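You operate a simulated robot arm through the tools that you are given. There is no shell and no other tool.

You run a simulated two-armed robot. Do the job below in one go: nothing can be reset, and whatever is moved stays where it is left.

JOB
Take the red-and-white checked tea towel from the hall counter top and hang it over the outer airer bar by the counter.
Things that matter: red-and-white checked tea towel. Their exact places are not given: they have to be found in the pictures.

Only the result counts: the job must be done as asked and must still hold three seconds after the hand-in. Knocking over, shifting, dropping, spilling or breaking anything else fails it. Flat cloth is picked up by pressing the open fingertips on it (5 to 10 N) and closing them slowly along it; thin cloth reads only 2 to 8 mm in the jaws.

ROBOT AND FRAMES
Two 6-joint arms with two-finger parallel grippers on one trunk, on a base that moves. Base frame: it is fixed to the floor where the robot stands at the start and does not move with it; the origin is under the middle of the robot, x ahead of it, y to its left, z up. Readings come in m, rad, newtons and seconds.
The left shoulder is at the start at [0.28, 0.185, 0.805], the right one opposite. With the tool pointing down near the work surface each hand reaches from about 0.54 to 0.9 m from the robot's upright axis, wherever it stands, measured 20 degrees to its own side. Places, roughly: red-and-white checked tea towel [-0.4, 2.5, 0.9]. Payload 1.57 kg a hand.
The TCP of each hand is the grasp point between the finger pads, 0.03 m short of the fingertips. In the tool frame z runs along the fingers and y along their closing line. Largest opening 0.08 m; finger width 0.017, thickness 0.012; the body of the gripper, 0.04 by 0.082 m, starts 0.08 m behind the TCP.
Orientation is that of the tool frame in the base frame, as a unit quaternion [x, y, z, w]. With the fingers straight down and closing along the base's y, the tool's x points along the base's -x, its y along +y and its z along -z.

CONTROLS
- The arms move only by the tool send_rows. It takes "left_steps", "right_steps" or both (then of equal length, played together; a hand with none holds still); each is a list of rows, each a list of 3 entries, a list of its own where there are three numbers: the shift along the base's x, y, z in m, then the turn, a rotation vector about the base's x, y, z in rad, then the opening, from 0 (shut) to 1 (fully open). In form: [[[dx, dy, dz], [wx, wy, wz], jaw], ...]. A call has 1 to 20 rows; each row shifts and turns the commanded pose from where the row before left it. Rows are played at 5 a second. More than 0.05 m and 0.15 rad between two rows, or a gripper value outside its range, and nothing of the call is played. A pose out of reach is approached as far as the arm can. The call stops where the force on the tool passes 40 N (or 10 N more than at its start, if that is more) or the arm is blocked; 0.2 s more then pass. Each finger travels about 0.153 m/s and halts on what it meets, pressing with about 20 N; the grip force reading is that of the motor and also rises with nothing between the fingers. The clock runs only during rows and for 0.2 s after the last one: add rows that do not move to give the fingers time. The reply holds the time, the measured pose of the TCP, the force on the tool along the base axes, the opening and the grip force, in the units named above and with some noise, with the torque about the TCP (base axes, N m) and any sound that the robot's microphone picked up.
- Cameras (640 x 400 px; columns grow to the right, rows downward): "scene" is now at [0.2528, -0.0046, 1.2676]; the picture's right is [-0.13, -0.99, 0.00], its down [-0.59, 0.08, -0.80] and it looks along [0.80, -0.11, -0.59] (base axes); focal length 226 px, centre (320, 200). "left" rides on the left gripper at [0.072, 0.007, -0.122] in its tool frame; the picture's right is [-0.09, 1.00, 0.00], its down [-0.84, -0.08, -0.54] and it looks along [-0.54, -0.05, 0.84] (tool axes); focal length 238 px, centre (320, 200). "right" rides on the right gripper at [0.072, -0.007, -0.122] in its tool frame; the picture's right is [0.09, 1.00, 0.00], its down [-0.84, 0.08, -0.54] and it looks along [-0.54, 0.05, 0.84] (tool axes); focal length 238 px, centre (320, 200).
- grab_frame(camera): a new picture of that camera. The clock stands still meanwhile.
- move_column(by): slides the trunk up (or, below 0, down) by that many m; the arms and the scene camera ride with it, the base frame stays. It gives what a move gives, with no picture.
- drive_base(legs): drives the robot by 1 to 6 legs, each [ahead, turn to the left] in m and rad, along the robot's own axes; the way and the turn of a leg run together, so that a leg with both is an arc; at most 1.5 m and 3.142 rad a leg. The arms and the cameras ride along, it lands a little off, and it stops where it bumps. It gives what a move gives.
- pan_tilt(pan, tilt): turns the head with the scene camera to pan (to the left, within 1.501 rad either way) and tilt (down, from -0.506 to 1.204), counted from straight ahead of the robot. It gives what a move gives.
- measure_at(camera, pixels): there is no depth. For up to 12 entries [column, row, z] of the newest picture of that camera ("zoom" is the newest enlarged one), the place [x, y] in the base frame at which the ray of that pixel passes the height z, good to about 0.003 m, but the place of the scene camera against the robot may be out by one fixed shift of up to 0.018 m in any direction. The clock stands still meanwhile.
- enlarge(camera, box): a new picture of the part [left, top, right, bottom] of that camera's present view, enlarged. The clock stands still meanwhile.
- close_job(): hands the job in; it is judged then, once.

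Open the grippers and draw the arms clear of the work before you hand the job in, unless the task says otherwise.

The tools are called as name(argument=value, ...) on one line, values as JSON. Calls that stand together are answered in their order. send_rows: Moves the arms, as the interface text tells. Its arguments: {"type":"object","properties":{"left_steps":{"type":"array","items":{"type":"array"}},"right_steps":{"type":"array","items":{"type":"array"}}},"required":[]} The other tools are called the same way: move_column (by) moves the trunk up or down; drive_base (legs) drives the base; pan_tilt (pan, tilt) turns the head that bears the scene camera; grab_frame (camera) takes a picture; measure_at (camera, pixels) gives the place at which the rays of pixels pass given heights; enlarge (camera, box) takes an enlarged picture of a part of a camera's view; close_job () hands the job in.

At the start:

```text
time: 0.0
left_tcp_pos: [0.5519, 0.2554, 1.077]
left_tool_rot: [-0.001, 1.0, 0.0, 0.0]
left_ft_force: [0.5, -0.3, 0.0]
left_wrist_torque: [0.03, 0.0, 0.02]
left_finger_gap: 0.0802
left_finger_force: 0.0
right_tcp_pos: [0.5415, -0.2776, 1.0397]
right_tool_rot: [-0.001, 1.0, 0.0, 0.0]
right_ft_force: [-0.1, -0.4, -0.6]
right_wrist_torque: [0.0, -0.06, -0.01]
right_finger_gap: 0.0799
right_finger_force: 0.0
trunk travel left (down, up): [-0.5, 0.49]
robot x, y, heading: [0.0029, 0.0006, 0.003]
head pan, tilt (commanded): [-0.133, 0.635]
```

scene: 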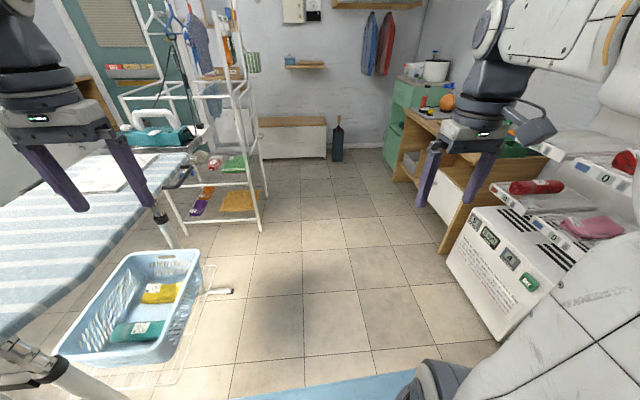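
right: 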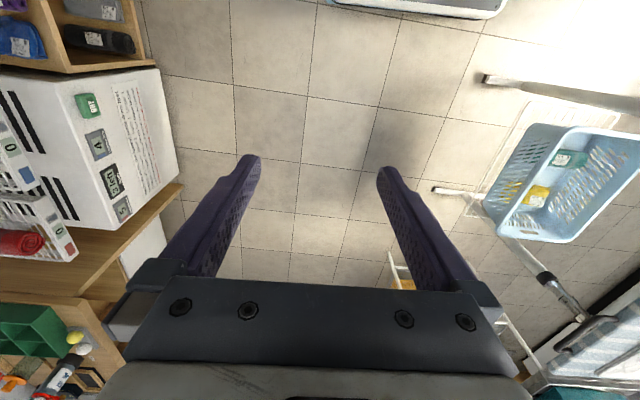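
left: 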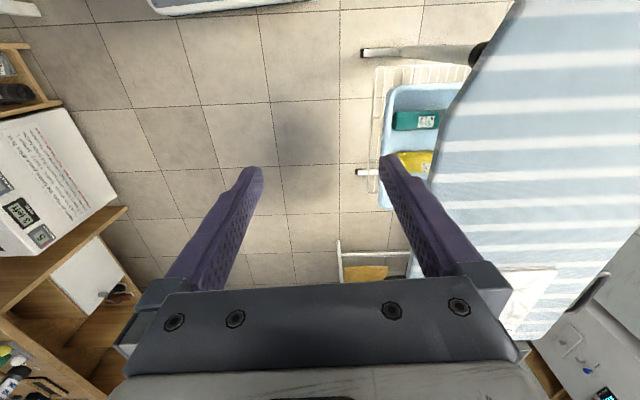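

The towel should be around [-0.4, 2.5], to the left and slightly behind; the scene shows an ironing board to the left. I turn the head left to look around.

pan_tilt(pan=1.5, tilt=0.4)

grab_frame(camera="scene")

```text
time: 1.7
left_tcp_pos: [0.5533, 0.2565, 1.0775]
left_tool_rot: [-0.001, 1.0, 0.0, 0.0]
left_ft_force: [-0.2, -0.5, 0.3]
left_wrist_torque: [0.03, -0.01, -0.02]
left_finger_gap: 0.0801
left_finger_force: 0.1
right_tcp_pos: [0.5413, -0.2772, 1.0394]
right_tool_rot: [0.0, 1.0, 0.0, 0.001]
right_ft_force: [0.8, 0.4, -0.8]
right_wrist_torque: [0.0, 0.01, 0.0]
right_finger_gap: 0.0799
right_finger_force: 0.1
trunk travel left (down, up): [-0.5, 0.49]
robot x, y, heading: [-0.0006, -0.0006, -0.001]
head pan, tilt (commanded): [1.499, 0.4]
```

```text
taken
```

scene: 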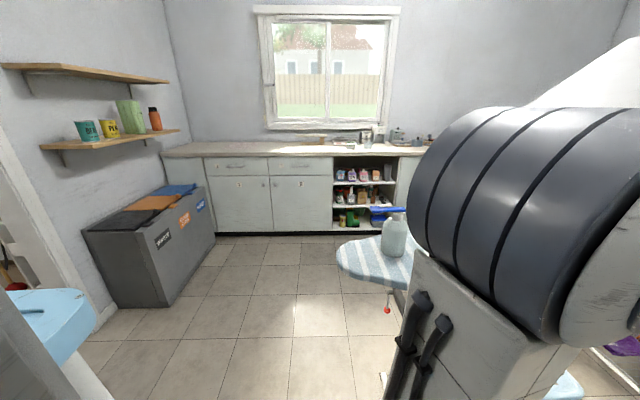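

The view toward +y shows a counter under the window. I enlarge the counter top area to look for the towel and airer.

enlarge(camera="scene", box=[150, 90, 450, 270])

measure_at(camera="scene", pixels=[[190, 156, 0.9], [300, 155, 0.9], [300, 141, 0.9], [200, 142, 0.9], [216, 235, 0.0], [380, 240, 0.0], [170, 300, 0.0], [320, 143, 0.9]])

```text
2.13 times, centred on (300, 180) of scene
```

zoom: 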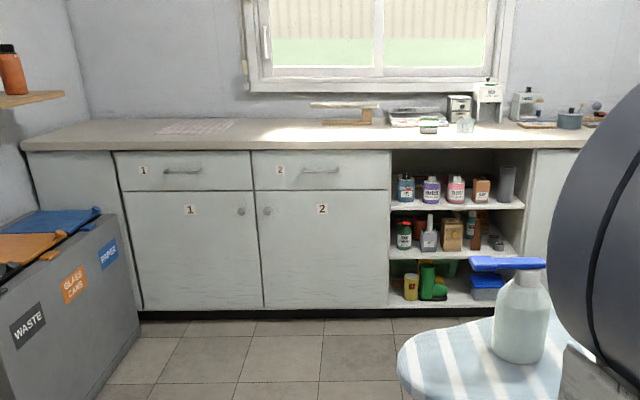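

```text
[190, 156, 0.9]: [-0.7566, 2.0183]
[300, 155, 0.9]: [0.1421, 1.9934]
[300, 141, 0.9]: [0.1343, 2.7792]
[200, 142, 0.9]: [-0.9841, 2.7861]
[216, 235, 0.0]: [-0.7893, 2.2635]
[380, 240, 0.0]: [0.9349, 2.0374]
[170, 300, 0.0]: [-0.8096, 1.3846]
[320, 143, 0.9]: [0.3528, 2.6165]
```

The towel appears faintly at zoom (195,127) on the counter left part. I raise the trunk for clearance and look at the ironing board region before turning.

move_column(by=0.3)

pan_tilt(pan=0.9, tilt=0.7)

grab_frame(camera="scene")

grab_frame(camera="left")

```text
time: 4.7
left_tcp_pos: [0.5525, 0.2562, 1.3778]
left_tool_rot: [0.0, 1.0, 0.0, 0.0]
left_ft_force: [0.2, -1.1, 0.0]
left_wrist_torque: [0.02, 0.02, -0.01]
left_finger_gap: 0.08
left_finger_force: 0.1
right_tcp_pos: [0.5415, -0.2765, 1.3391]
right_tool_rot: [0.0, 1.0, 0.0, 0.0]
right_ft_force: [0.3, 0.8, 0.0]
right_wrist_torque: [0.02, -0.01, 0.0]
right_finger_gap: 0.0801
right_finger_force: 0.1
trunk travel left (down, up): [-0.8, 0.19]
robot x, y, heading: [0.0009, 0.0005, 0.003]
head pan, tilt (commanded): [1.499, 0.4]
```

```text
time: 5.7
left_tcp_pos: [0.5521, 0.2561, 1.3781]
left_tool_rot: [0.0, 1.0, 0.0, 0.0]
left_ft_force: [-0.2, -0.7, -0.5]
left_wrist_torque: [0.03, 0.0, 0.01]
left_finger_gap: 0.0799
left_finger_force: 0.0
right_tcp_pos: [0.5423, -0.2774, 1.3398]
right_tool_rot: [-0.001, 1.0, 0.0, 0.0]
right_ft_force: [-0.4, 0.3, 0.0]
right_wrist_torque: [-0.02, 0.0, 0.0]
right_finger_gap: 0.0799
right_finger_force: 0.0
trunk travel left (down, up): [-0.8, 0.19]
robot x, y, heading: [0.0004, 0.0003, -0.0]
head pan, tilt (commanded): [0.901, 0.7]
```

```text
taken
```

scene: 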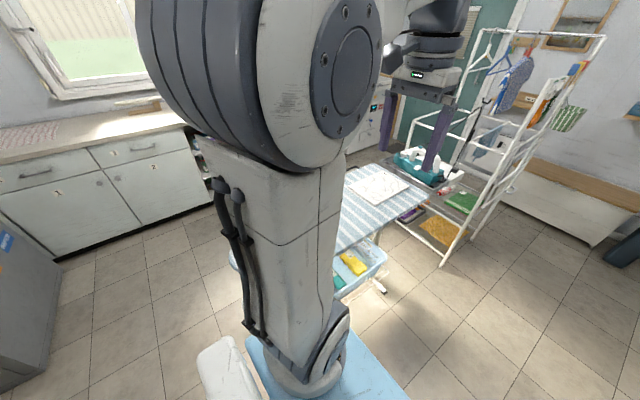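

```text
taken
```

left: 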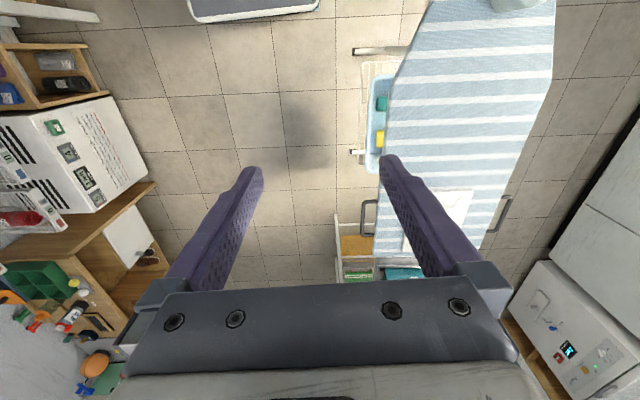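

I measure the ironing board outline and airer stand positions using the left camera to plan a clear path.

measure_at(camera="left", pixels=[[425, 0, 0.85], [390, 85, 0.85], [378, 170, 0.85], [556, 0, 0.85], [500, 225, 0.85], [480, 250, 0.85], [352, 52, 0.1], [352, 152, 0.1], [335, 215, 0.1]])

measure_at(camera="scene", pixels=[[330, 250, 0.85], [425, 195, 0.85], [350, 165, 0.85], [232, 270, 0.85], [383, 290, 0.02], [443, 265, 0.0], [20, 150, 0.9], [50, 260, 0.0], [40, 330, 0.0], [10, 145, 0.9]])

```text
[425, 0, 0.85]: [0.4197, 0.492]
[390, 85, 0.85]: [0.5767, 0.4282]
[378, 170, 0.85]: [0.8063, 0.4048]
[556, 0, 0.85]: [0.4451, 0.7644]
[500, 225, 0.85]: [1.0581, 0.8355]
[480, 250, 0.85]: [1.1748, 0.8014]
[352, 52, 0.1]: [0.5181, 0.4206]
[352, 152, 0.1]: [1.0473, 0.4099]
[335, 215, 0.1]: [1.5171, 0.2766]
```

```text
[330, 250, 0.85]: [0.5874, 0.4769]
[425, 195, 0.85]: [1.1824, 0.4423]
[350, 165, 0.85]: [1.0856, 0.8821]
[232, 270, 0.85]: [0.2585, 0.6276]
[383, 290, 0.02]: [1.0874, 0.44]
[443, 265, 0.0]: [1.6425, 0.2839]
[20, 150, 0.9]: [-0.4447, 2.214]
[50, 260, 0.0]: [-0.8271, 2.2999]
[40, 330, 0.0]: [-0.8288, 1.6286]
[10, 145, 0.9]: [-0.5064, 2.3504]
```

The ironing board spans about x 0.25–1.2, y 0.43–0.88. I look down at my own base and to both sides to judge footprint and obstacles.

pan_tilt(pan=1.5, tilt=0.9)

grab_frame(camera="scene")

pan_tilt(pan=-1.5, tilt=0.7)

grab_frame(camera="scene")

pan_tilt(pan=0.0, tilt=1.2)

grab_frame(camera="scene")

```text
time: 6.7
left_tcp_pos: [0.5526, 0.257, 1.378]
left_tool_rot: [0.0, 1.0, 0.0, 0.001]
left_ft_force: [-0.3, 0.8, -1.4]
left_wrist_torque: [-0.02, -0.03, 0.01]
left_finger_gap: 0.0801
left_finger_force: 0.0
right_tcp_pos: [0.541, -0.2766, 1.3383]
right_tool_rot: [0.0, 1.0, 0.0, 0.0]
right_ft_force: [-0.3, 0.0, -0.5]
right_wrist_torque: [-0.02, -0.03, 0.01]
right_finger_gap: 0.0799
right_finger_force: 0.0
trunk travel left (down, up): [-0.8, 0.19]
robot x, y, heading: [0.0026, 0.0041, 0.001]
head pan, tilt (commanded): [1.499, 0.901]
```

```text
taken
```

scene: 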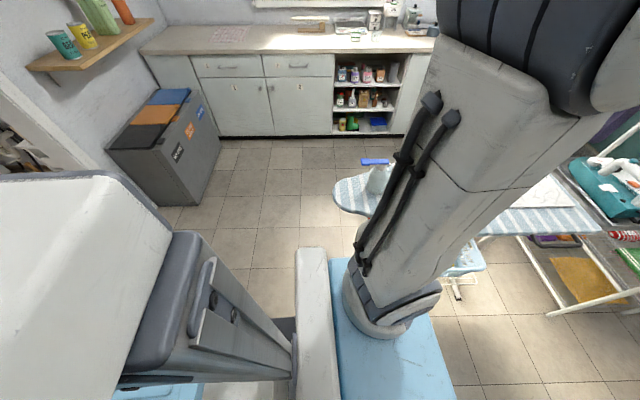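

```text
time: 9.3
left_tcp_pos: [0.5526, 0.2571, 1.3774]
left_tool_rot: [0.0, 1.0, 0.0, 0.0]
left_ft_force: [0.5, 0.3, 0.5]
left_wrist_torque: [-0.01, -0.02, -0.05]
left_finger_gap: 0.08
left_finger_force: 0.0
right_tcp_pos: [0.5424, -0.2774, 1.3384]
right_tool_rot: [0.0, 1.0, 0.0, 0.0]
right_ft_force: [-0.4, 0.1, 1.0]
right_wrist_torque: [0.01, -0.02, -0.03]
right_finger_gap: 0.0802
right_finger_force: 0.1
trunk travel left (down, up): [-0.8, 0.19]
robot x, y, heading: [-0.0002, -0.0032, -0.007]
head pan, tilt (commanded): [-1.499, 0.7]
```

```text
taken
```

scene: 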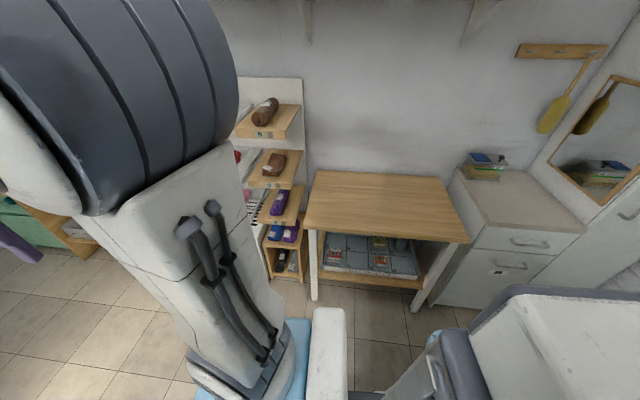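

```text
time: 10.9
left_tcp_pos: [0.5527, 0.2557, 1.3778]
left_tool_rot: [0.0, 1.0, 0.0, 0.0]
left_ft_force: [-0.6, -0.1, 1.1]
left_wrist_torque: [0.0, -0.01, 0.05]
left_finger_gap: 0.0797
left_finger_force: 0.0
right_tcp_pos: [0.5415, -0.277, 1.3387]
right_tool_rot: [0.0, 1.0, 0.0, 0.0]
right_ft_force: [-0.3, -0.4, -0.3]
right_wrist_torque: [0.0, 0.0, 0.01]
right_finger_gap: 0.0801
right_finger_force: 0.0
trunk travel left (down, up): [-0.8, 0.19]
robot x, y, heading: [0.0003, -0.0018, -0.001]
head pan, tilt (commanded): [0.0, 1.201]
```

```text
taken
```

scene: 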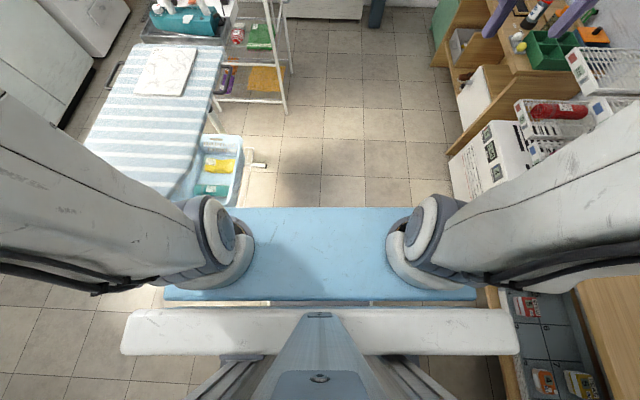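

I measure the nearest obstacles (table on the right, ironing board's near edge, basket) in this downward picture to judge the room for turning.

measure_at(camera="scene", pixels=[[575, 275, 0.75], [620, 400, 0.75], [487, 290, 0.0], [450, 155, 0.0], [240, 205, 0.1], [195, 195, 0.85], [160, 190, 0.85], [165, 300, 0.0], [265, 165, 0.05]])

```text
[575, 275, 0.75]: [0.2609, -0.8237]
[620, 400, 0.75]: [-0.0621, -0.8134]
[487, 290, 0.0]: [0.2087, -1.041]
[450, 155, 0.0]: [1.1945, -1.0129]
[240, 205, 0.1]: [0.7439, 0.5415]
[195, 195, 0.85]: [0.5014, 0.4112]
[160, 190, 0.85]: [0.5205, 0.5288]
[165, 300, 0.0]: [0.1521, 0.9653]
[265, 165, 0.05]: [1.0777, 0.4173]
```

There is about 0.8 m clear on the right and 0.4+ m to the left. I turn left in place with trunk raised so the hands pass over the ironing board.

drive_base(legs=[[0.0, 0.9]])

pan_tilt(pan=0.6, tilt=0.5)

grab_frame(camera="scene")

```text
time: 13.6
left_tcp_pos: [0.1448, 0.5925, 1.3777]
left_tool_rot: [-0.433, 0.901, 0.0, 0.0]
left_ft_force: [0.1, -0.1, 1.3]
left_wrist_torque: [-0.02, 0.01, 0.0]
left_finger_gap: 0.0803
left_finger_force: 0.0
right_tcp_pos: [0.5558, 0.2506, 1.339]
right_tool_rot: [-0.433, 0.901, 0.0, 0.0]
right_ft_force: [0.3, 0.1, -0.3]
right_wrist_torque: [0.06, 0.0, 0.03]
right_finger_gap: 0.0799
right_finger_force: 0.0
trunk travel left (down, up): [-0.8, 0.19]
robot x, y, heading: [0.003, 0.0011, 0.895]
head pan, tilt (commanded): [0.0, 1.201]
```

```text
time: 14.7
left_tcp_pos: [0.1431, 0.5909, 1.3791]
left_tool_rot: [-0.434, 0.901, 0.0, 0.0]
left_ft_force: [0.0, -0.2, -0.2]
left_wrist_torque: [-0.02, 0.0, 0.0]
left_finger_gap: 0.08
left_finger_force: 0.1
right_tcp_pos: [0.5541, 0.25, 1.3383]
right_tool_rot: [-0.434, 0.901, 0.0, 0.0]
right_ft_force: [0.6, 0.3, 1.2]
right_wrist_torque: [0.01, 0.02, 0.04]
right_finger_gap: 0.0799
right_finger_force: 0.1
trunk travel left (down, up): [-0.8, 0.19]
robot x, y, heading: [-0.0008, 0.0019, 0.898]
head pan, tilt (commanded): [0.6, 0.499]
```

```text
taken
```

scene: 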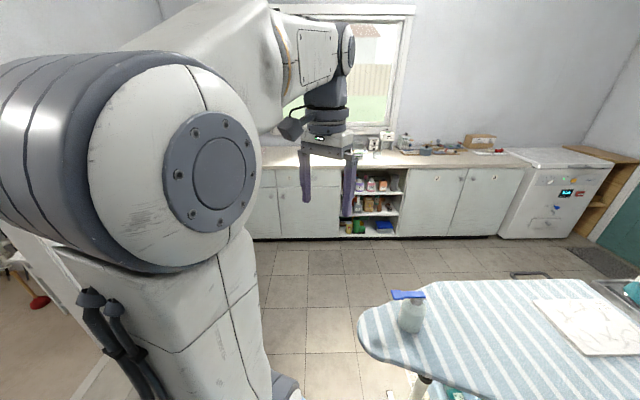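

The turn is clear. I go on turning to a heading of about 1.85 rad and look ahead.

drive_base(legs=[[0.0, 0.95]])

pan_tilt(pan=0.0, tilt=0.5)

grab_frame(camera="scene")

enlarge(camera="scene", box=[220, 60, 460, 210])

```text
time: 17.5
left_tcp_pos: [-0.3927, 0.4662, 1.3779]
left_tool_rot: [0.795, -0.607, 0.0, -0.001]
left_ft_force: [-0.6, -0.6, -0.1]
left_wrist_torque: [-0.02, 0.01, 0.02]
left_finger_gap: 0.0799
left_finger_force: 0.1
right_tcp_pos: [0.1248, 0.595, 1.3392]
right_tool_rot: [0.794, -0.608, 0.0, 0.0]
right_ft_force: [-0.6, -0.6, -0.1]
right_wrist_torque: [0.03, 0.0, -0.01]
right_finger_gap: 0.08
right_finger_force: 0.2
trunk travel left (down, up): [-0.8, 0.19]
robot x, y, heading: [-0.003, -0.0024, 1.843]
head pan, tilt (commanded): [0.6, 0.499]
```

```text
time: 18.5
left_tcp_pos: [-0.3922, 0.4657, 1.3774]
left_tool_rot: [0.795, -0.607, 0.0, 0.0]
left_ft_force: [0.8, 0.9, 0.2]
left_wrist_torque: [0.02, 0.0, 0.02]
left_finger_gap: 0.08
left_finger_force: 0.1
right_tcp_pos: [0.1257, 0.5952, 1.3388]
right_tool_rot: [0.795, -0.607, 0.0, 0.0]
right_ft_force: [-0.8, -0.2, -0.2]
right_wrist_torque: [-0.03, -0.02, -0.01]
right_finger_gap: 0.0801
right_finger_force: 0.0
trunk travel left (down, up): [-0.8, 0.19]
robot x, y, heading: [0.0001, -0.0009, 1.837]
head pan, tilt (commanded): [0.0, 0.499]
```

```text
taken
```

scene: 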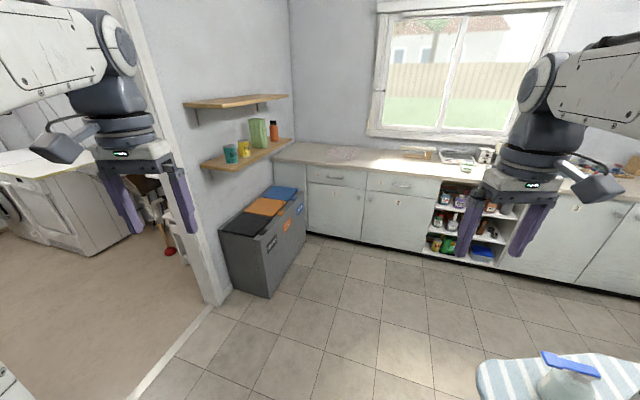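

```text
2.67 times, centred on (340, 135) of scene
```

zoom: 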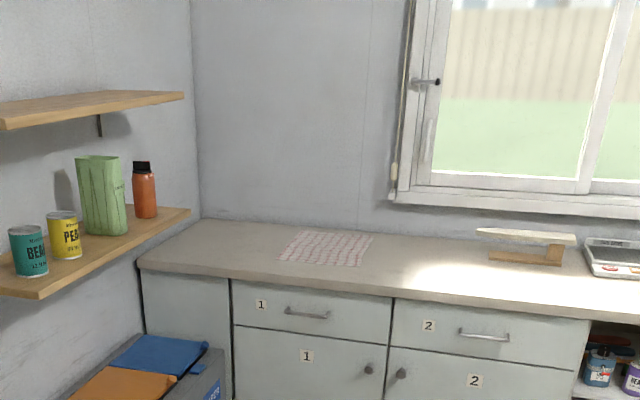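

The towel is seen at zoom (325,248) on the counter; no airer bar yet identified. I look around left and right from here.

pan_tilt(pan=-1.0, tilt=0.2)

grab_frame(camera="scene")

pan_tilt(pan=1.0, tilt=0.2)

grab_frame(camera="scene")

pan_tilt(pan=-0.3, tilt=0.0)

grab_frame(camera="scene")

```text
time: 19.7
left_tcp_pos: [-0.3923, 0.4655, 1.3781]
left_tool_rot: [0.795, -0.607, 0.0, 0.0]
left_ft_force: [0.4, 0.4, -0.3]
left_wrist_torque: [0.0, 0.01, -0.04]
left_finger_gap: 0.0801
left_finger_force: 0.1
right_tcp_pos: [0.1257, 0.596, 1.3386]
right_tool_rot: [0.794, -0.608, 0.0, -0.001]
right_ft_force: [0.1, 0.5, 0.4]
right_wrist_torque: [-0.02, 0.0, -0.01]
right_finger_gap: 0.08
right_finger_force: 0.0
trunk travel left (down, up): [-0.8, 0.19]
robot x, y, heading: [0.0004, -0.0015, 1.84]
head pan, tilt (commanded): [-1.0, 0.201]
```

```text
taken
```

scene: 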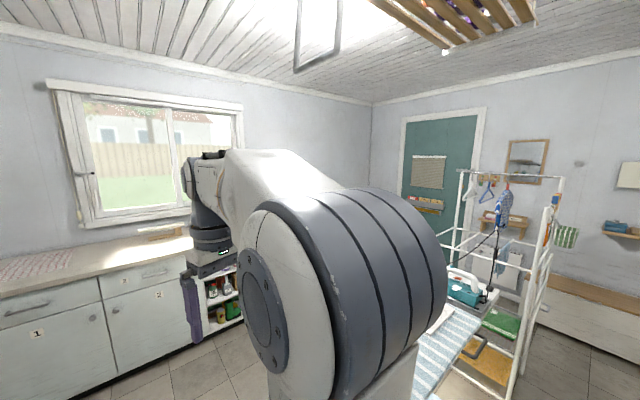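

```text
time: 21.7
left_tcp_pos: [-0.3913, 0.4657, 1.3781]
left_tool_rot: [0.795, -0.607, 0.0, 0.0]
left_ft_force: [0.3, 0.7, -0.3]
left_wrist_torque: [0.0, 0.0, 0.0]
left_finger_gap: 0.0802
left_finger_force: 0.1
right_tcp_pos: [0.1253, 0.5974, 1.3393]
right_tool_rot: [0.795, -0.607, 0.0, 0.0]
right_ft_force: [-0.2, 0.3, 0.2]
right_wrist_torque: [-0.02, 0.01, -0.01]
right_finger_gap: 0.0797
right_finger_force: 0.0
trunk travel left (down, up): [-0.8, 0.19]
robot x, y, heading: [0.0014, 0.0009, 1.838]
head pan, tilt (commanded): [1.0, 0.201]
```

```text
taken
```

scene: 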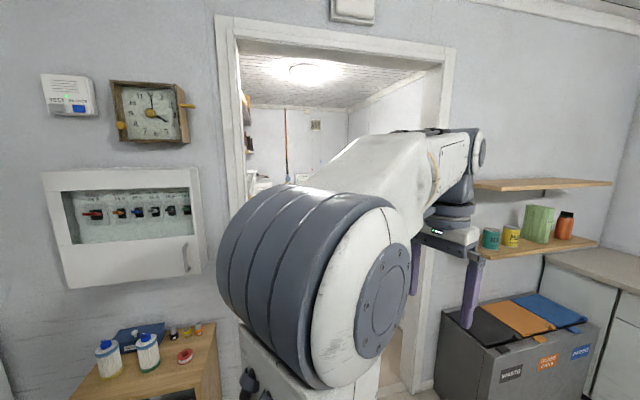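

```text
time: 23.1
left_tcp_pos: [-0.3923, 0.4657, 1.3778]
left_tool_rot: [0.794, -0.607, 0.0, 0.001]
left_ft_force: [0.1, 0.0, 0.0]
left_wrist_torque: [0.0, 0.02, -0.02]
left_finger_gap: 0.0801
left_finger_force: 0.0
right_tcp_pos: [0.1255, 0.5957, 1.3384]
right_tool_rot: [0.795, -0.607, -0.001, 0.001]
right_ft_force: [0.3, -0.2, -0.2]
right_wrist_torque: [0.02, 0.02, 0.0]
right_finger_gap: 0.0801
right_finger_force: 0.0
trunk travel left (down, up): [-0.8, 0.19]
robot x, y, heading: [-0.0013, 0.0002, 1.839]
head pan, tilt (commanded): [-0.3, 0.0]
```

```text
taken
```

scene: 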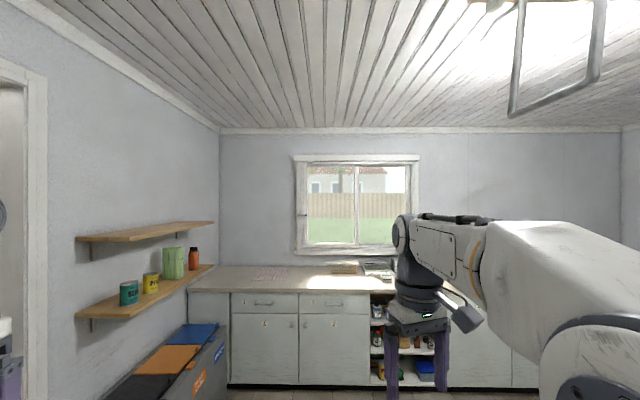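

There are a hanging metal frame and wooden slats near the ceiling in the upper right. I tilt the head up to see them.

pan_tilt(pan=-0.6, tilt=-0.5)

grab_frame(camera="scene")

pan_tilt(pan=-1.4, tilt=-0.4)

grab_frame(camera="scene")

```text
time: 24.1
left_tcp_pos: [-0.3926, 0.4662, 1.3777]
left_tool_rot: [0.795, -0.607, 0.001, 0.0]
left_ft_force: [0.1, 0.3, 0.3]
left_wrist_torque: [0.0, 0.01, 0.01]
left_finger_gap: 0.0799
left_finger_force: 0.0
right_tcp_pos: [0.1256, 0.5956, 1.3394]
right_tool_rot: [0.794, -0.607, 0.0, 0.0]
right_ft_force: [-0.5, 0.7, -0.2]
right_wrist_torque: [0.01, -0.03, 0.0]
right_finger_gap: 0.0796
right_finger_force: 0.1
trunk travel left (down, up): [-0.8, 0.19]
robot x, y, heading: [0.0005, 0.0002, 1.839]
head pan, tilt (commanded): [-0.6, -0.499]
```

```text
taken
```

scene: 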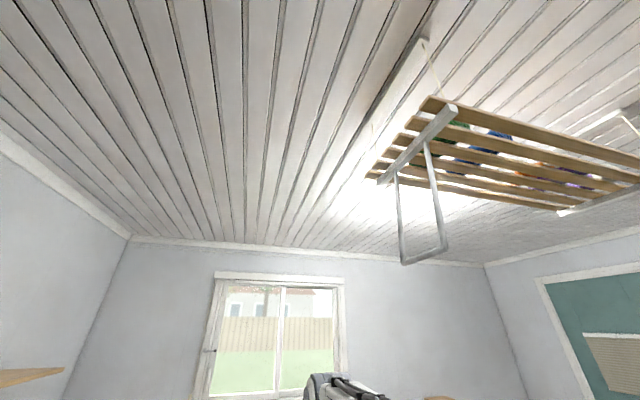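

```text
time: 25.2
left_tcp_pos: [-0.3923, 0.4659, 1.3782]
left_tool_rot: [0.794, -0.608, 0.0, -0.001]
left_ft_force: [1.0, 0.4, -0.3]
left_wrist_torque: [0.01, 0.01, 0.02]
left_finger_gap: 0.0801
left_finger_force: 0.0
right_tcp_pos: [0.1247, 0.5948, 1.3386]
right_tool_rot: [0.794, -0.608, -0.001, 0.001]
right_ft_force: [-0.1, 0.3, -0.4]
right_wrist_torque: [-0.02, 0.01, 0.0]
right_finger_gap: 0.08
right_finger_force: 0.0
trunk travel left (down, up): [-0.8, 0.19]
robot x, y, heading: [0.0025, -0.0016, 1.839]
head pan, tilt (commanded): [-1.4, -0.4]
```

```text
taken
```

scene: 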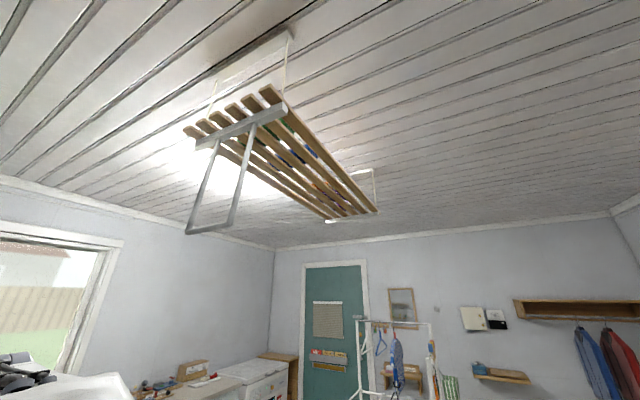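

The ceiling rack is over the ironing board, not by the counter. I drive toward the counter and look around from there.

drive_base(legs=[[0.85, 0.0], [0.0, -0.27]])

pan_tilt(pan=0.0, tilt=0.5)

grab_frame(camera="scene")

```text
time: 30.6
left_tcp_pos: [-0.4713, 1.3702, 1.3788]
left_tool_rot: [-0.703, 0.711, 0.0, 0.0]
left_ft_force: [0.0, 0.7, -0.8]
left_wrist_torque: [-0.02, -0.02, 0.0]
left_finger_gap: 0.0801
left_finger_force: 0.0
right_tcp_pos: [0.0613, 1.3536, 1.3384]
right_tool_rot: [-0.703, 0.712, 0.0, 0.0]
right_ft_force: [0.0, -0.5, -0.8]
right_wrist_torque: [-0.02, -0.03, 0.01]
right_finger_gap: 0.0802
right_finger_force: 0.0
trunk travel left (down, up): [-0.8, 0.19]
robot x, y, heading: [-0.2183, 0.8182, 1.56]
head pan, tilt (commanded): [-1.4, -0.4]
```

```text
time: 32.1
left_tcp_pos: [-0.4709, 1.37, 1.3792]
left_tool_rot: [-0.703, 0.712, 0.001, 0.0]
left_ft_force: [-0.4, -0.8, 0.9]
left_wrist_torque: [0.01, 0.01, 0.01]
left_finger_gap: 0.0799
left_finger_force: 0.0
right_tcp_pos: [0.0626, 1.3547, 1.3379]
right_tool_rot: [-0.703, 0.711, 0.0, 0.0]
right_ft_force: [0.3, 0.2, -0.4]
right_wrist_torque: [-0.01, 0.02, 0.0]
right_finger_gap: 0.08
right_finger_force: 0.1
trunk travel left (down, up): [-0.8, 0.19]
robot x, y, heading: [-0.2231, 0.8126, 1.564]
head pan, tilt (commanded): [0.0, 0.499]
```

```text
taken
```

scene: 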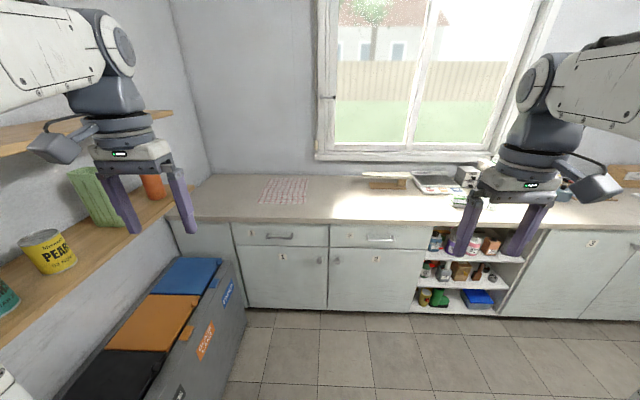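

The towel is visible at (285,190). Now I look to the right along the counter and back into the room for an airer.

pan_tilt(pan=-1.0, tilt=0.4)

grab_frame(camera="scene")

pan_tilt(pan=-1.5, tilt=0.0)

grab_frame(camera="scene")

pan_tilt(pan=1.3, tilt=0.4)

grab_frame(camera="scene")

```text
time: 33.4
left_tcp_pos: [-0.471, 1.3707, 1.3782]
left_tool_rot: [-0.703, 0.712, 0.0, -0.001]
left_ft_force: [0.0, 0.1, -0.5]
left_wrist_torque: [-0.02, -0.03, -0.01]
left_finger_gap: 0.08
left_finger_force: 0.1
right_tcp_pos: [0.0623, 1.352, 1.3387]
right_tool_rot: [-0.703, 0.711, 0.0, 0.0]
right_ft_force: [0.4, 0.5, 0.6]
right_wrist_torque: [-0.06, 0.01, -0.02]
right_finger_gap: 0.0799
right_finger_force: 0.0
trunk travel left (down, up): [-0.8, 0.19]
robot x, y, heading: [-0.2237, 0.8127, 1.562]
head pan, tilt (commanded): [-1.0, 0.4]
```

```text
taken
```

scene: 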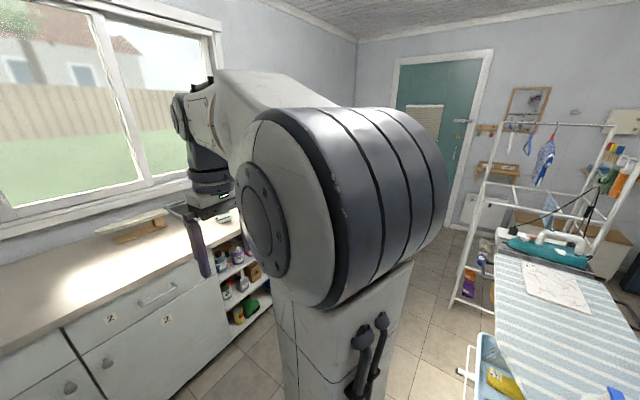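

```text
time: 34.3
left_tcp_pos: [-0.4714, 1.3696, 1.3778]
left_tool_rot: [-0.703, 0.711, -0.001, 0.0]
left_ft_force: [-1.0, -0.4, -0.2]
left_wrist_torque: [0.0, -0.04, -0.02]
left_finger_gap: 0.0801
left_finger_force: 0.0
right_tcp_pos: [0.0612, 1.3528, 1.3385]
right_tool_rot: [-0.703, 0.712, 0.0, -0.001]
right_ft_force: [-0.3, 0.5, -0.8]
right_wrist_torque: [-0.02, -0.01, 0.01]
right_finger_gap: 0.0799
right_finger_force: 0.0
trunk travel left (down, up): [-0.8, 0.19]
robot x, y, heading: [-0.2215, 0.8129, 1.564]
head pan, tilt (commanded): [-1.499, 0.0]
```

```text
taken
```

scene: 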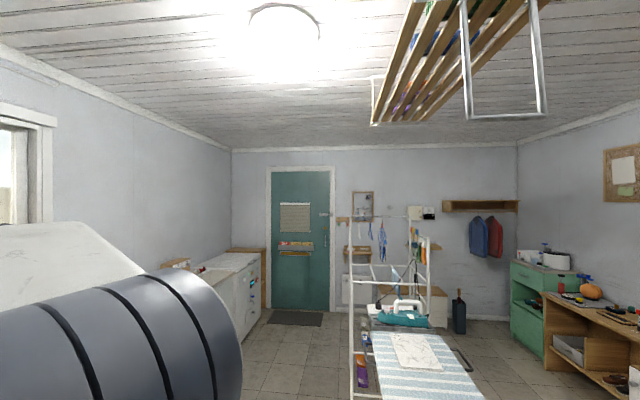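

```text
time: 36.8
left_tcp_pos: [-0.4705, 1.3704, 1.3775]
left_tool_rot: [-0.703, 0.712, 0.001, 0.001]
left_ft_force: [0.0, -0.1, -0.1]
left_wrist_torque: [0.01, -0.02, -0.01]
left_finger_gap: 0.08
left_finger_force: 0.0
right_tcp_pos: [0.0621, 1.3535, 1.3387]
right_tool_rot: [-0.703, 0.711, 0.0, 0.0]
right_ft_force: [-0.7, 0.0, -1.1]
right_wrist_torque: [-0.01, 0.04, -0.02]
right_finger_gap: 0.0799
right_finger_force: 0.0
trunk travel left (down, up): [-0.8, 0.19]
robot x, y, heading: [-0.2231, 0.8116, 1.558]
head pan, tilt (commanded): [1.3, 0.4]
```

```text
taken
```

scene: 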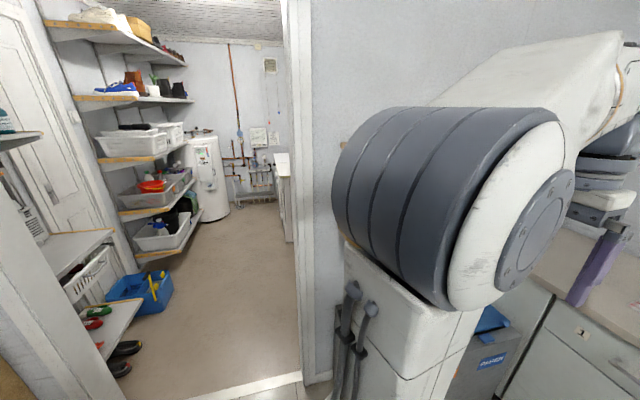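

No airer found on the left. I turn the base to the right to look at the right half of the counter between the arms.

drive_base(legs=[[0.0, -0.8]])

pan_tilt(pan=0.0, tilt=0.3)

grab_frame(camera="scene")

enlarge(camera="scene", box=[160, 100, 480, 300])

```text
time: 39.3
left_tcp_pos: [-0.0002, 1.3823, 1.3774]
left_tool_rot: [-0.371, 0.928, -0.001, 0.0]
left_ft_force: [-0.7, -0.1, -0.5]
left_wrist_torque: [0.01, 0.02, 0.04]
left_finger_gap: 0.0803
left_finger_force: 0.1
right_tcp_pos: [0.361, 0.9877, 1.3383]
right_tool_rot: [-0.372, 0.928, 0.0, 0.0]
right_ft_force: [0.9, -0.8, 0.2]
right_wrist_torque: [0.0, 0.04, -0.03]
right_finger_gap: 0.0799
right_finger_force: 0.0
trunk travel left (down, up): [-0.8, 0.19]
robot x, y, heading: [-0.2184, 0.8152, 0.757]
head pan, tilt (commanded): [1.3, 0.4]
```

```text
time: 40.8
left_tcp_pos: [0.0002, 1.3817, 1.3779]
left_tool_rot: [-0.372, 0.928, 0.0, -0.001]
left_ft_force: [0.0, 1.3, -0.1]
left_wrist_torque: [0.0, -0.03, -0.02]
left_finger_gap: 0.0802
left_finger_force: 0.1
right_tcp_pos: [0.3618, 0.989, 1.338]
right_tool_rot: [-0.372, 0.928, 0.0, 0.0]
right_ft_force: [0.2, -1.0, -0.6]
right_wrist_torque: [-0.02, -0.02, -0.01]
right_finger_gap: 0.0799
right_finger_force: 0.1
trunk travel left (down, up): [-0.8, 0.19]
robot x, y, heading: [-0.2249, 0.8161, 0.763]
head pan, tilt (commanded): [0.0, 0.3]
```

```text
taken
```

scene: 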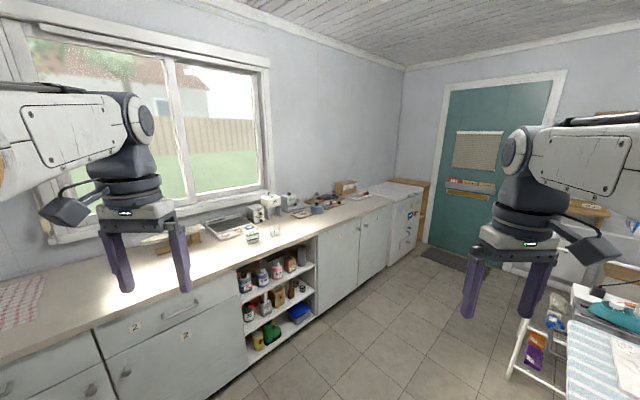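

```text
2.00 times, centred on (320, 200) of scene
```

zoom: 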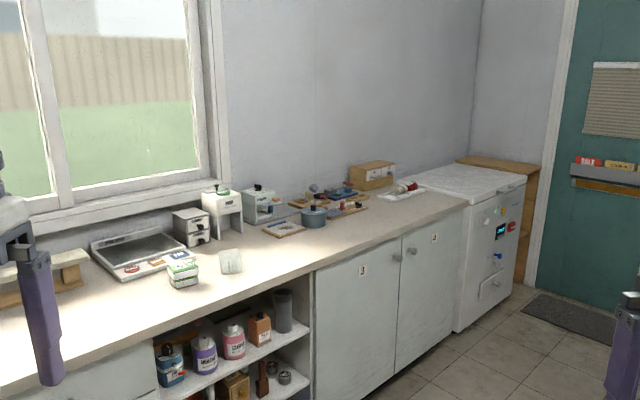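

No airer bar along the counter. I look at the white frame (tower airer) in more detail.

pan_tilt(pan=-0.75, tilt=0.2)

grab_frame(camera="scene")

enlarge(camera="scene", box=[160, 100, 480, 300])

pan_tilt(pan=-1.5, tilt=0.2)

grab_frame(camera="scene")

```text
time: 41.9
left_tcp_pos: [0.0001, 1.3813, 1.3785]
left_tool_rot: [-0.371, 0.928, 0.0, 0.0]
left_ft_force: [-0.6, -0.6, 0.1]
left_wrist_torque: [-0.01, 0.02, 0.0]
left_finger_gap: 0.0803
left_finger_force: 0.1
right_tcp_pos: [0.3615, 0.9876, 1.3395]
right_tool_rot: [-0.373, 0.928, 0.0, 0.0]
right_ft_force: [0.1, -0.3, 0.6]
right_wrist_torque: [0.04, 0.0, 0.02]
right_finger_gap: 0.0799
right_finger_force: 0.1
trunk travel left (down, up): [-0.8, 0.19]
robot x, y, heading: [-0.2235, 0.8159, 0.762]
head pan, tilt (commanded): [-0.75, 0.201]
```

```text
taken
```

scene: 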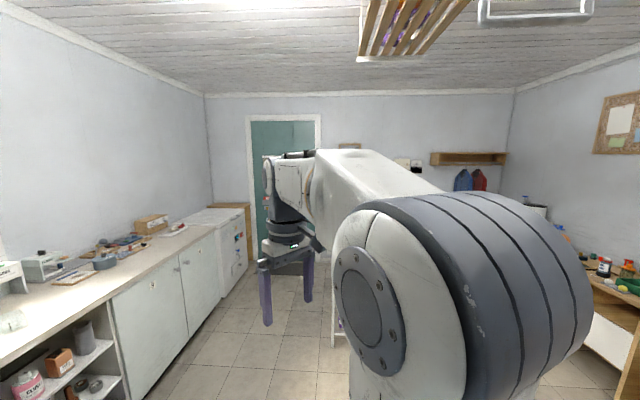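

```text
2.00 times, centred on (320, 200) of scene
```

zoom: 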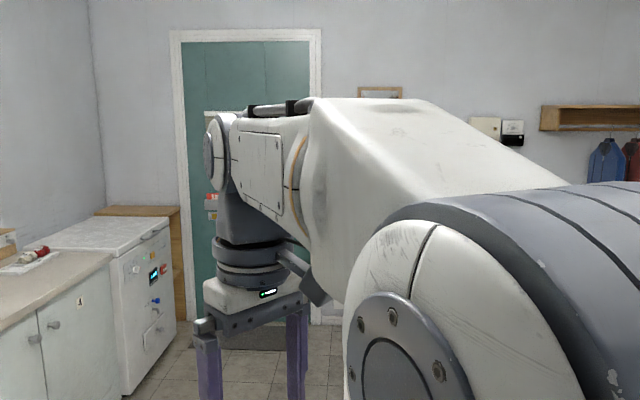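

```text
time: 43.0
left_tcp_pos: [-0.0001, 1.3816, 1.3781]
left_tool_rot: [-0.372, 0.928, 0.0, 0.0]
left_ft_force: [-0.3, -0.1, 0.3]
left_wrist_torque: [-0.02, 0.03, 0.0]
left_finger_gap: 0.08
left_finger_force: 0.0
right_tcp_pos: [0.3616, 0.9878, 1.3388]
right_tool_rot: [-0.373, 0.928, -0.001, 0.0]
right_ft_force: [0.6, -0.7, 0.7]
right_wrist_torque: [-0.01, -0.01, 0.01]
right_finger_gap: 0.08
right_finger_force: 0.1
trunk travel left (down, up): [-0.8, 0.19]
robot x, y, heading: [-0.2188, 0.816, 0.761]
head pan, tilt (commanded): [-1.499, 0.201]
```

```text
taken
```

scene: 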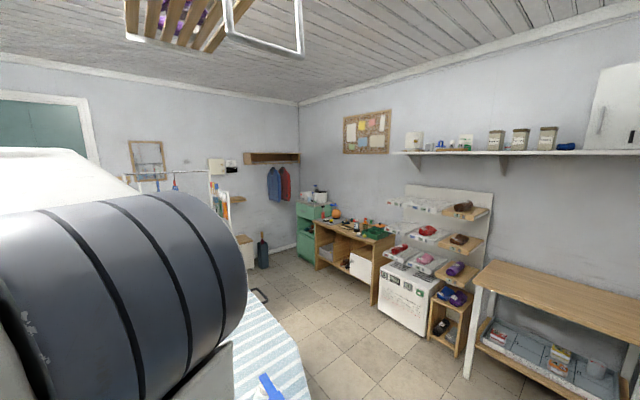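

I estimate the height of the hanging metal frame below the ceiling rack by measuring its bottom bar at several candidate heights here.

measure_at(camera="scene", pixels=[[228, 36, 1.8], [303, 53, 1.8], [228, 36, 2.0], [303, 53, 2.0], [228, 36, 2.2], [303, 53, 2.2]])

pan_tilt(pan=-1.2, tilt=-0.5)

grab_frame(camera="scene")

```text
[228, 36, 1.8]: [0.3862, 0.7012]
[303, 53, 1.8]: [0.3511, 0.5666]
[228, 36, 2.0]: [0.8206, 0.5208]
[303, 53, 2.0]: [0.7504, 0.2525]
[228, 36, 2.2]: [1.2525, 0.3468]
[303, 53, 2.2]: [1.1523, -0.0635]
```

```text
time: 44.0
left_tcp_pos: [0.0001, 1.3823, 1.378]
left_tool_rot: [-0.372, 0.928, 0.0, 0.001]
left_ft_force: [0.5, 1.3, -0.5]
left_wrist_torque: [-0.01, -0.04, 0.01]
left_finger_gap: 0.08
left_finger_force: 0.1
right_tcp_pos: [0.3607, 0.9889, 1.3391]
right_tool_rot: [-0.373, 0.928, 0.001, 0.0]
right_ft_force: [0.9, 0.8, -0.7]
right_wrist_torque: [0.02, -0.02, -0.01]
right_finger_gap: 0.0798
right_finger_force: 0.0
trunk travel left (down, up): [-0.8, 0.19]
robot x, y, heading: [-0.2213, 0.8166, 0.761]
head pan, tilt (commanded): [-1.201, -0.499]
```

```text
taken
```

scene: 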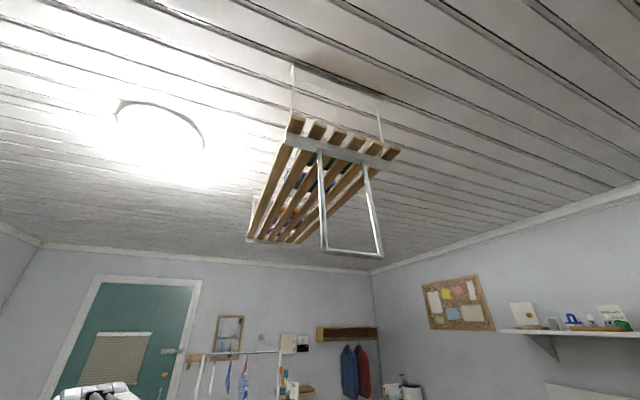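

The hanging frame is high over the ironing board. I turn back toward the counter and zoom on the white frame (tower) from there, where the elbow does not hide it.

drive_base(legs=[[0.0, 0.8]])

pan_tilt(pan=-1.5, tilt=0.2)

grab_frame(camera="scene")

enlarge(camera="scene", box=[300, 110, 500, 235])

```text
time: 46.5
left_tcp_pos: [-0.467, 1.3719, 1.3777]
left_tool_rot: [-0.699, 0.715, 0.0, 0.0]
left_ft_force: [0.0, 0.5, -0.3]
left_wrist_torque: [-0.01, 0.01, 0.0]
left_finger_gap: 0.08
left_finger_force: 0.0
right_tcp_pos: [0.0659, 1.3518, 1.3398]
right_tool_rot: [-0.699, 0.715, -0.001, 0.0]
right_ft_force: [-0.2, 0.0, 0.3]
right_wrist_torque: [-0.01, -0.01, 0.02]
right_finger_gap: 0.08
right_finger_force: 0.1
trunk travel left (down, up): [-0.8, 0.19]
robot x, y, heading: [-0.2232, 0.8184, 1.547]
head pan, tilt (commanded): [-1.201, -0.499]
```

```text
time: 47.6
left_tcp_pos: [-0.4666, 1.3722, 1.3774]
left_tool_rot: [-0.7, 0.714, 0.0, 0.0]
left_ft_force: [-0.1, 0.9, 0.5]
left_wrist_torque: [0.01, 0.01, 0.02]
left_finger_gap: 0.0801
left_finger_force: 0.0
right_tcp_pos: [0.0677, 1.3505, 1.34]
right_tool_rot: [-0.7, 0.714, 0.0, 0.0]
right_ft_force: [-0.5, -0.1, 0.1]
right_wrist_torque: [0.02, 0.0, -0.01]
right_finger_gap: 0.0801
right_finger_force: 0.1
trunk travel left (down, up): [-0.8, 0.19]
robot x, y, heading: [-0.2239, 0.8144, 1.551]
head pan, tilt (commanded): [-1.499, 0.201]
```

```text
taken
```

scene: 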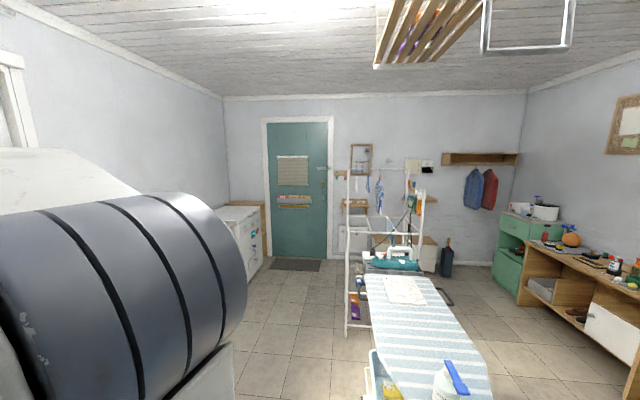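

```text
3.20 times, centred on (400, 172) of scene
```

zoom: 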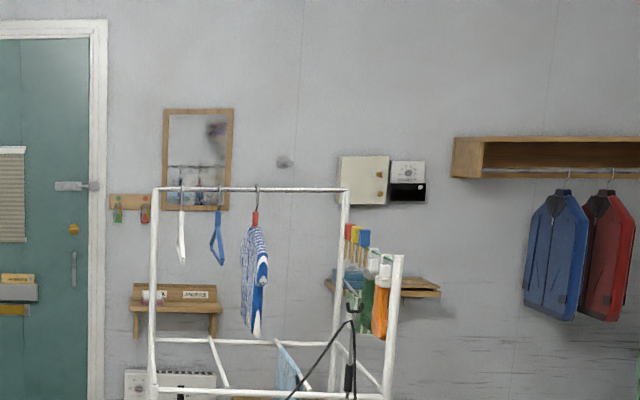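

The white frame has bars with cloth hung on them (zoom rows 340 and 395), so it is likely the airer. I drive along the corridor between the counter and the ironing board to see it closer.

drive_base(legs=[[0.35, 0.0], [0.5, -1.5]])

pan_tilt(pan=0.0, tilt=0.4)

grab_frame(camera="scene")

```text
time: 53.5
left_tcp_pos: [0.6465, 1.7725, 1.377]
left_tool_rot: [-0.019, 1.0, 0.0, 0.0]
left_ft_force: [0.0, 0.9, 0.1]
left_wrist_torque: [-0.06, -0.02, -0.01]
left_finger_gap: 0.08
left_finger_force: 0.1
right_tcp_pos: [0.6567, 1.2395, 1.338]
right_tool_rot: [-0.02, 1.0, 0.0, 0.0]
right_ft_force: [-0.9, 0.2, -0.1]
right_wrist_torque: [-0.02, 0.0, -0.02]
right_finger_gap: 0.0799
right_finger_force: 0.1
trunk travel left (down, up): [-0.8, 0.19]
robot x, y, heading: [0.1033, 1.4893, 0.044]
head pan, tilt (commanded): [-1.499, 0.201]
cut short: leg 2
```

```text
time: 55.1
left_tcp_pos: [0.6459, 1.7718, 1.3777]
left_tool_rot: [-0.021, 1.0, 0.0, 0.0]
left_ft_force: [0.2, 0.5, 0.1]
left_wrist_torque: [0.0, 0.04, -0.01]
left_finger_gap: 0.08
left_finger_force: 0.1
right_tcp_pos: [0.6577, 1.2387, 1.3382]
right_tool_rot: [-0.02, 1.0, 0.0, 0.0]
right_ft_force: [0.0, -0.6, 0.0]
right_wrist_torque: [0.04, 0.0, 0.02]
right_finger_gap: 0.0801
right_finger_force: 0.1
trunk travel left (down, up): [-0.8, 0.19]
robot x, y, heading: [0.1058, 1.4957, 0.046]
head pan, tilt (commanded): [0.0, 0.4]
```

```text
taken
```

scene: 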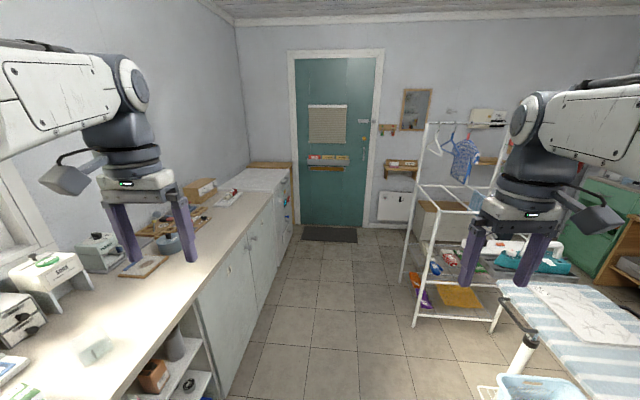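

The leg was marked cut short right at its end, so I check around the base for contact before continuing.

pan_tilt(pan=0.9, tilt=1.1)

grab_frame(camera="scene")

pan_tilt(pan=-0.9, tilt=1.1)

grab_frame(camera="scene")

pan_tilt(pan=-0.35, tilt=0.45)

enlarge(camera="scene", box=[200, 90, 440, 310])

```text
time: 56.3
left_tcp_pos: [0.6458, 1.7727, 1.3786]
left_tool_rot: [-0.02, 1.0, 0.0, 0.001]
left_ft_force: [0.1, 0.3, -0.3]
left_wrist_torque: [0.01, -0.02, 0.02]
left_finger_gap: 0.0802
left_finger_force: 0.1
right_tcp_pos: [0.6586, 1.2396, 1.3388]
right_tool_rot: [-0.02, 1.0, 0.0, 0.0]
right_ft_force: [-0.4, 0.2, -0.3]
right_wrist_torque: [0.03, -0.02, 0.03]
right_finger_gap: 0.08
right_finger_force: 0.0
trunk travel left (down, up): [-0.8, 0.19]
robot x, y, heading: [0.1082, 1.4928, 0.049]
head pan, tilt (commanded): [0.901, 1.1]
```

```text
taken
```

scene: 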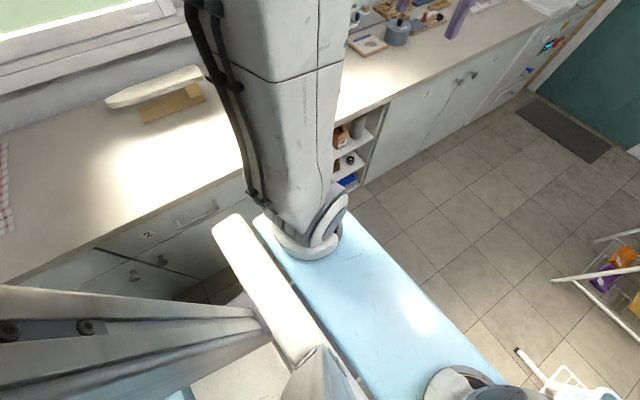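

```text
time: 58.1
left_tcp_pos: [0.6454, 1.7723, 1.3782]
left_tool_rot: [-0.02, 1.0, 0.001, 0.0]
left_ft_force: [-0.1, 0.0, 0.0]
left_wrist_torque: [0.0, -0.01, 0.01]
left_finger_gap: 0.0798
left_finger_force: 0.0
right_tcp_pos: [0.6565, 1.2376, 1.3388]
right_tool_rot: [-0.021, 1.0, -0.001, 0.0]
right_ft_force: [-0.1, -0.3, -0.1]
right_wrist_torque: [0.02, 0.02, 0.02]
right_finger_gap: 0.0801
right_finger_force: 0.0
trunk travel left (down, up): [-0.8, 0.19]
robot x, y, heading: [0.0997, 1.4957, 0.047]
head pan, tilt (commanded): [-0.901, 1.1]
```

```text
taken
```

scene: 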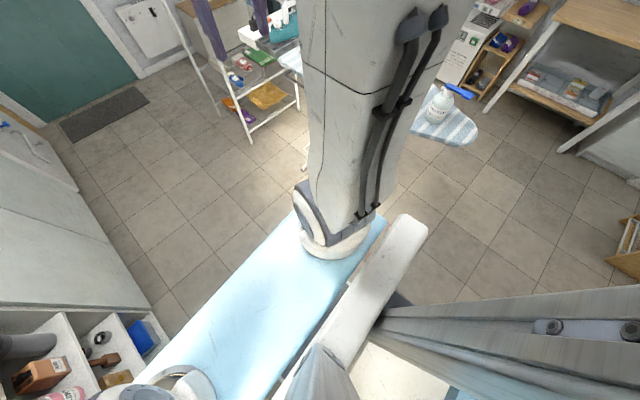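

```text
time: 59.1
left_tcp_pos: [0.6471, 1.7732, 1.3783]
left_tool_rot: [-0.02, 1.0, 0.0, 0.0]
left_ft_force: [0.9, 0.2, 0.1]
left_wrist_torque: [-0.02, -0.02, -0.02]
left_finger_gap: 0.0799
left_finger_force: 0.0
right_tcp_pos: [0.6585, 1.2395, 1.3382]
right_tool_rot: [-0.02, 1.0, 0.0, 0.001]
right_ft_force: [-0.6, 1.1, -0.3]
right_wrist_torque: [0.01, -0.02, -0.04]
right_finger_gap: 0.0801
right_finger_force: 0.0
trunk travel left (down, up): [-0.8, 0.19]
robot x, y, heading: [0.102, 1.4946, 0.045]
head pan, tilt (commanded): [-0.351, 0.45]
```

```text
1.82 times, centred on (320, 200) of scene
```

zoom: 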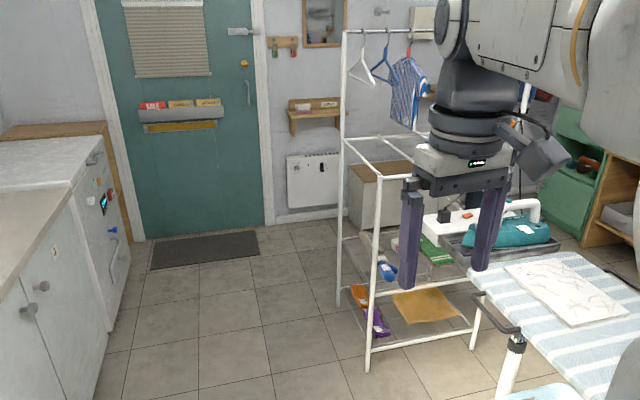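

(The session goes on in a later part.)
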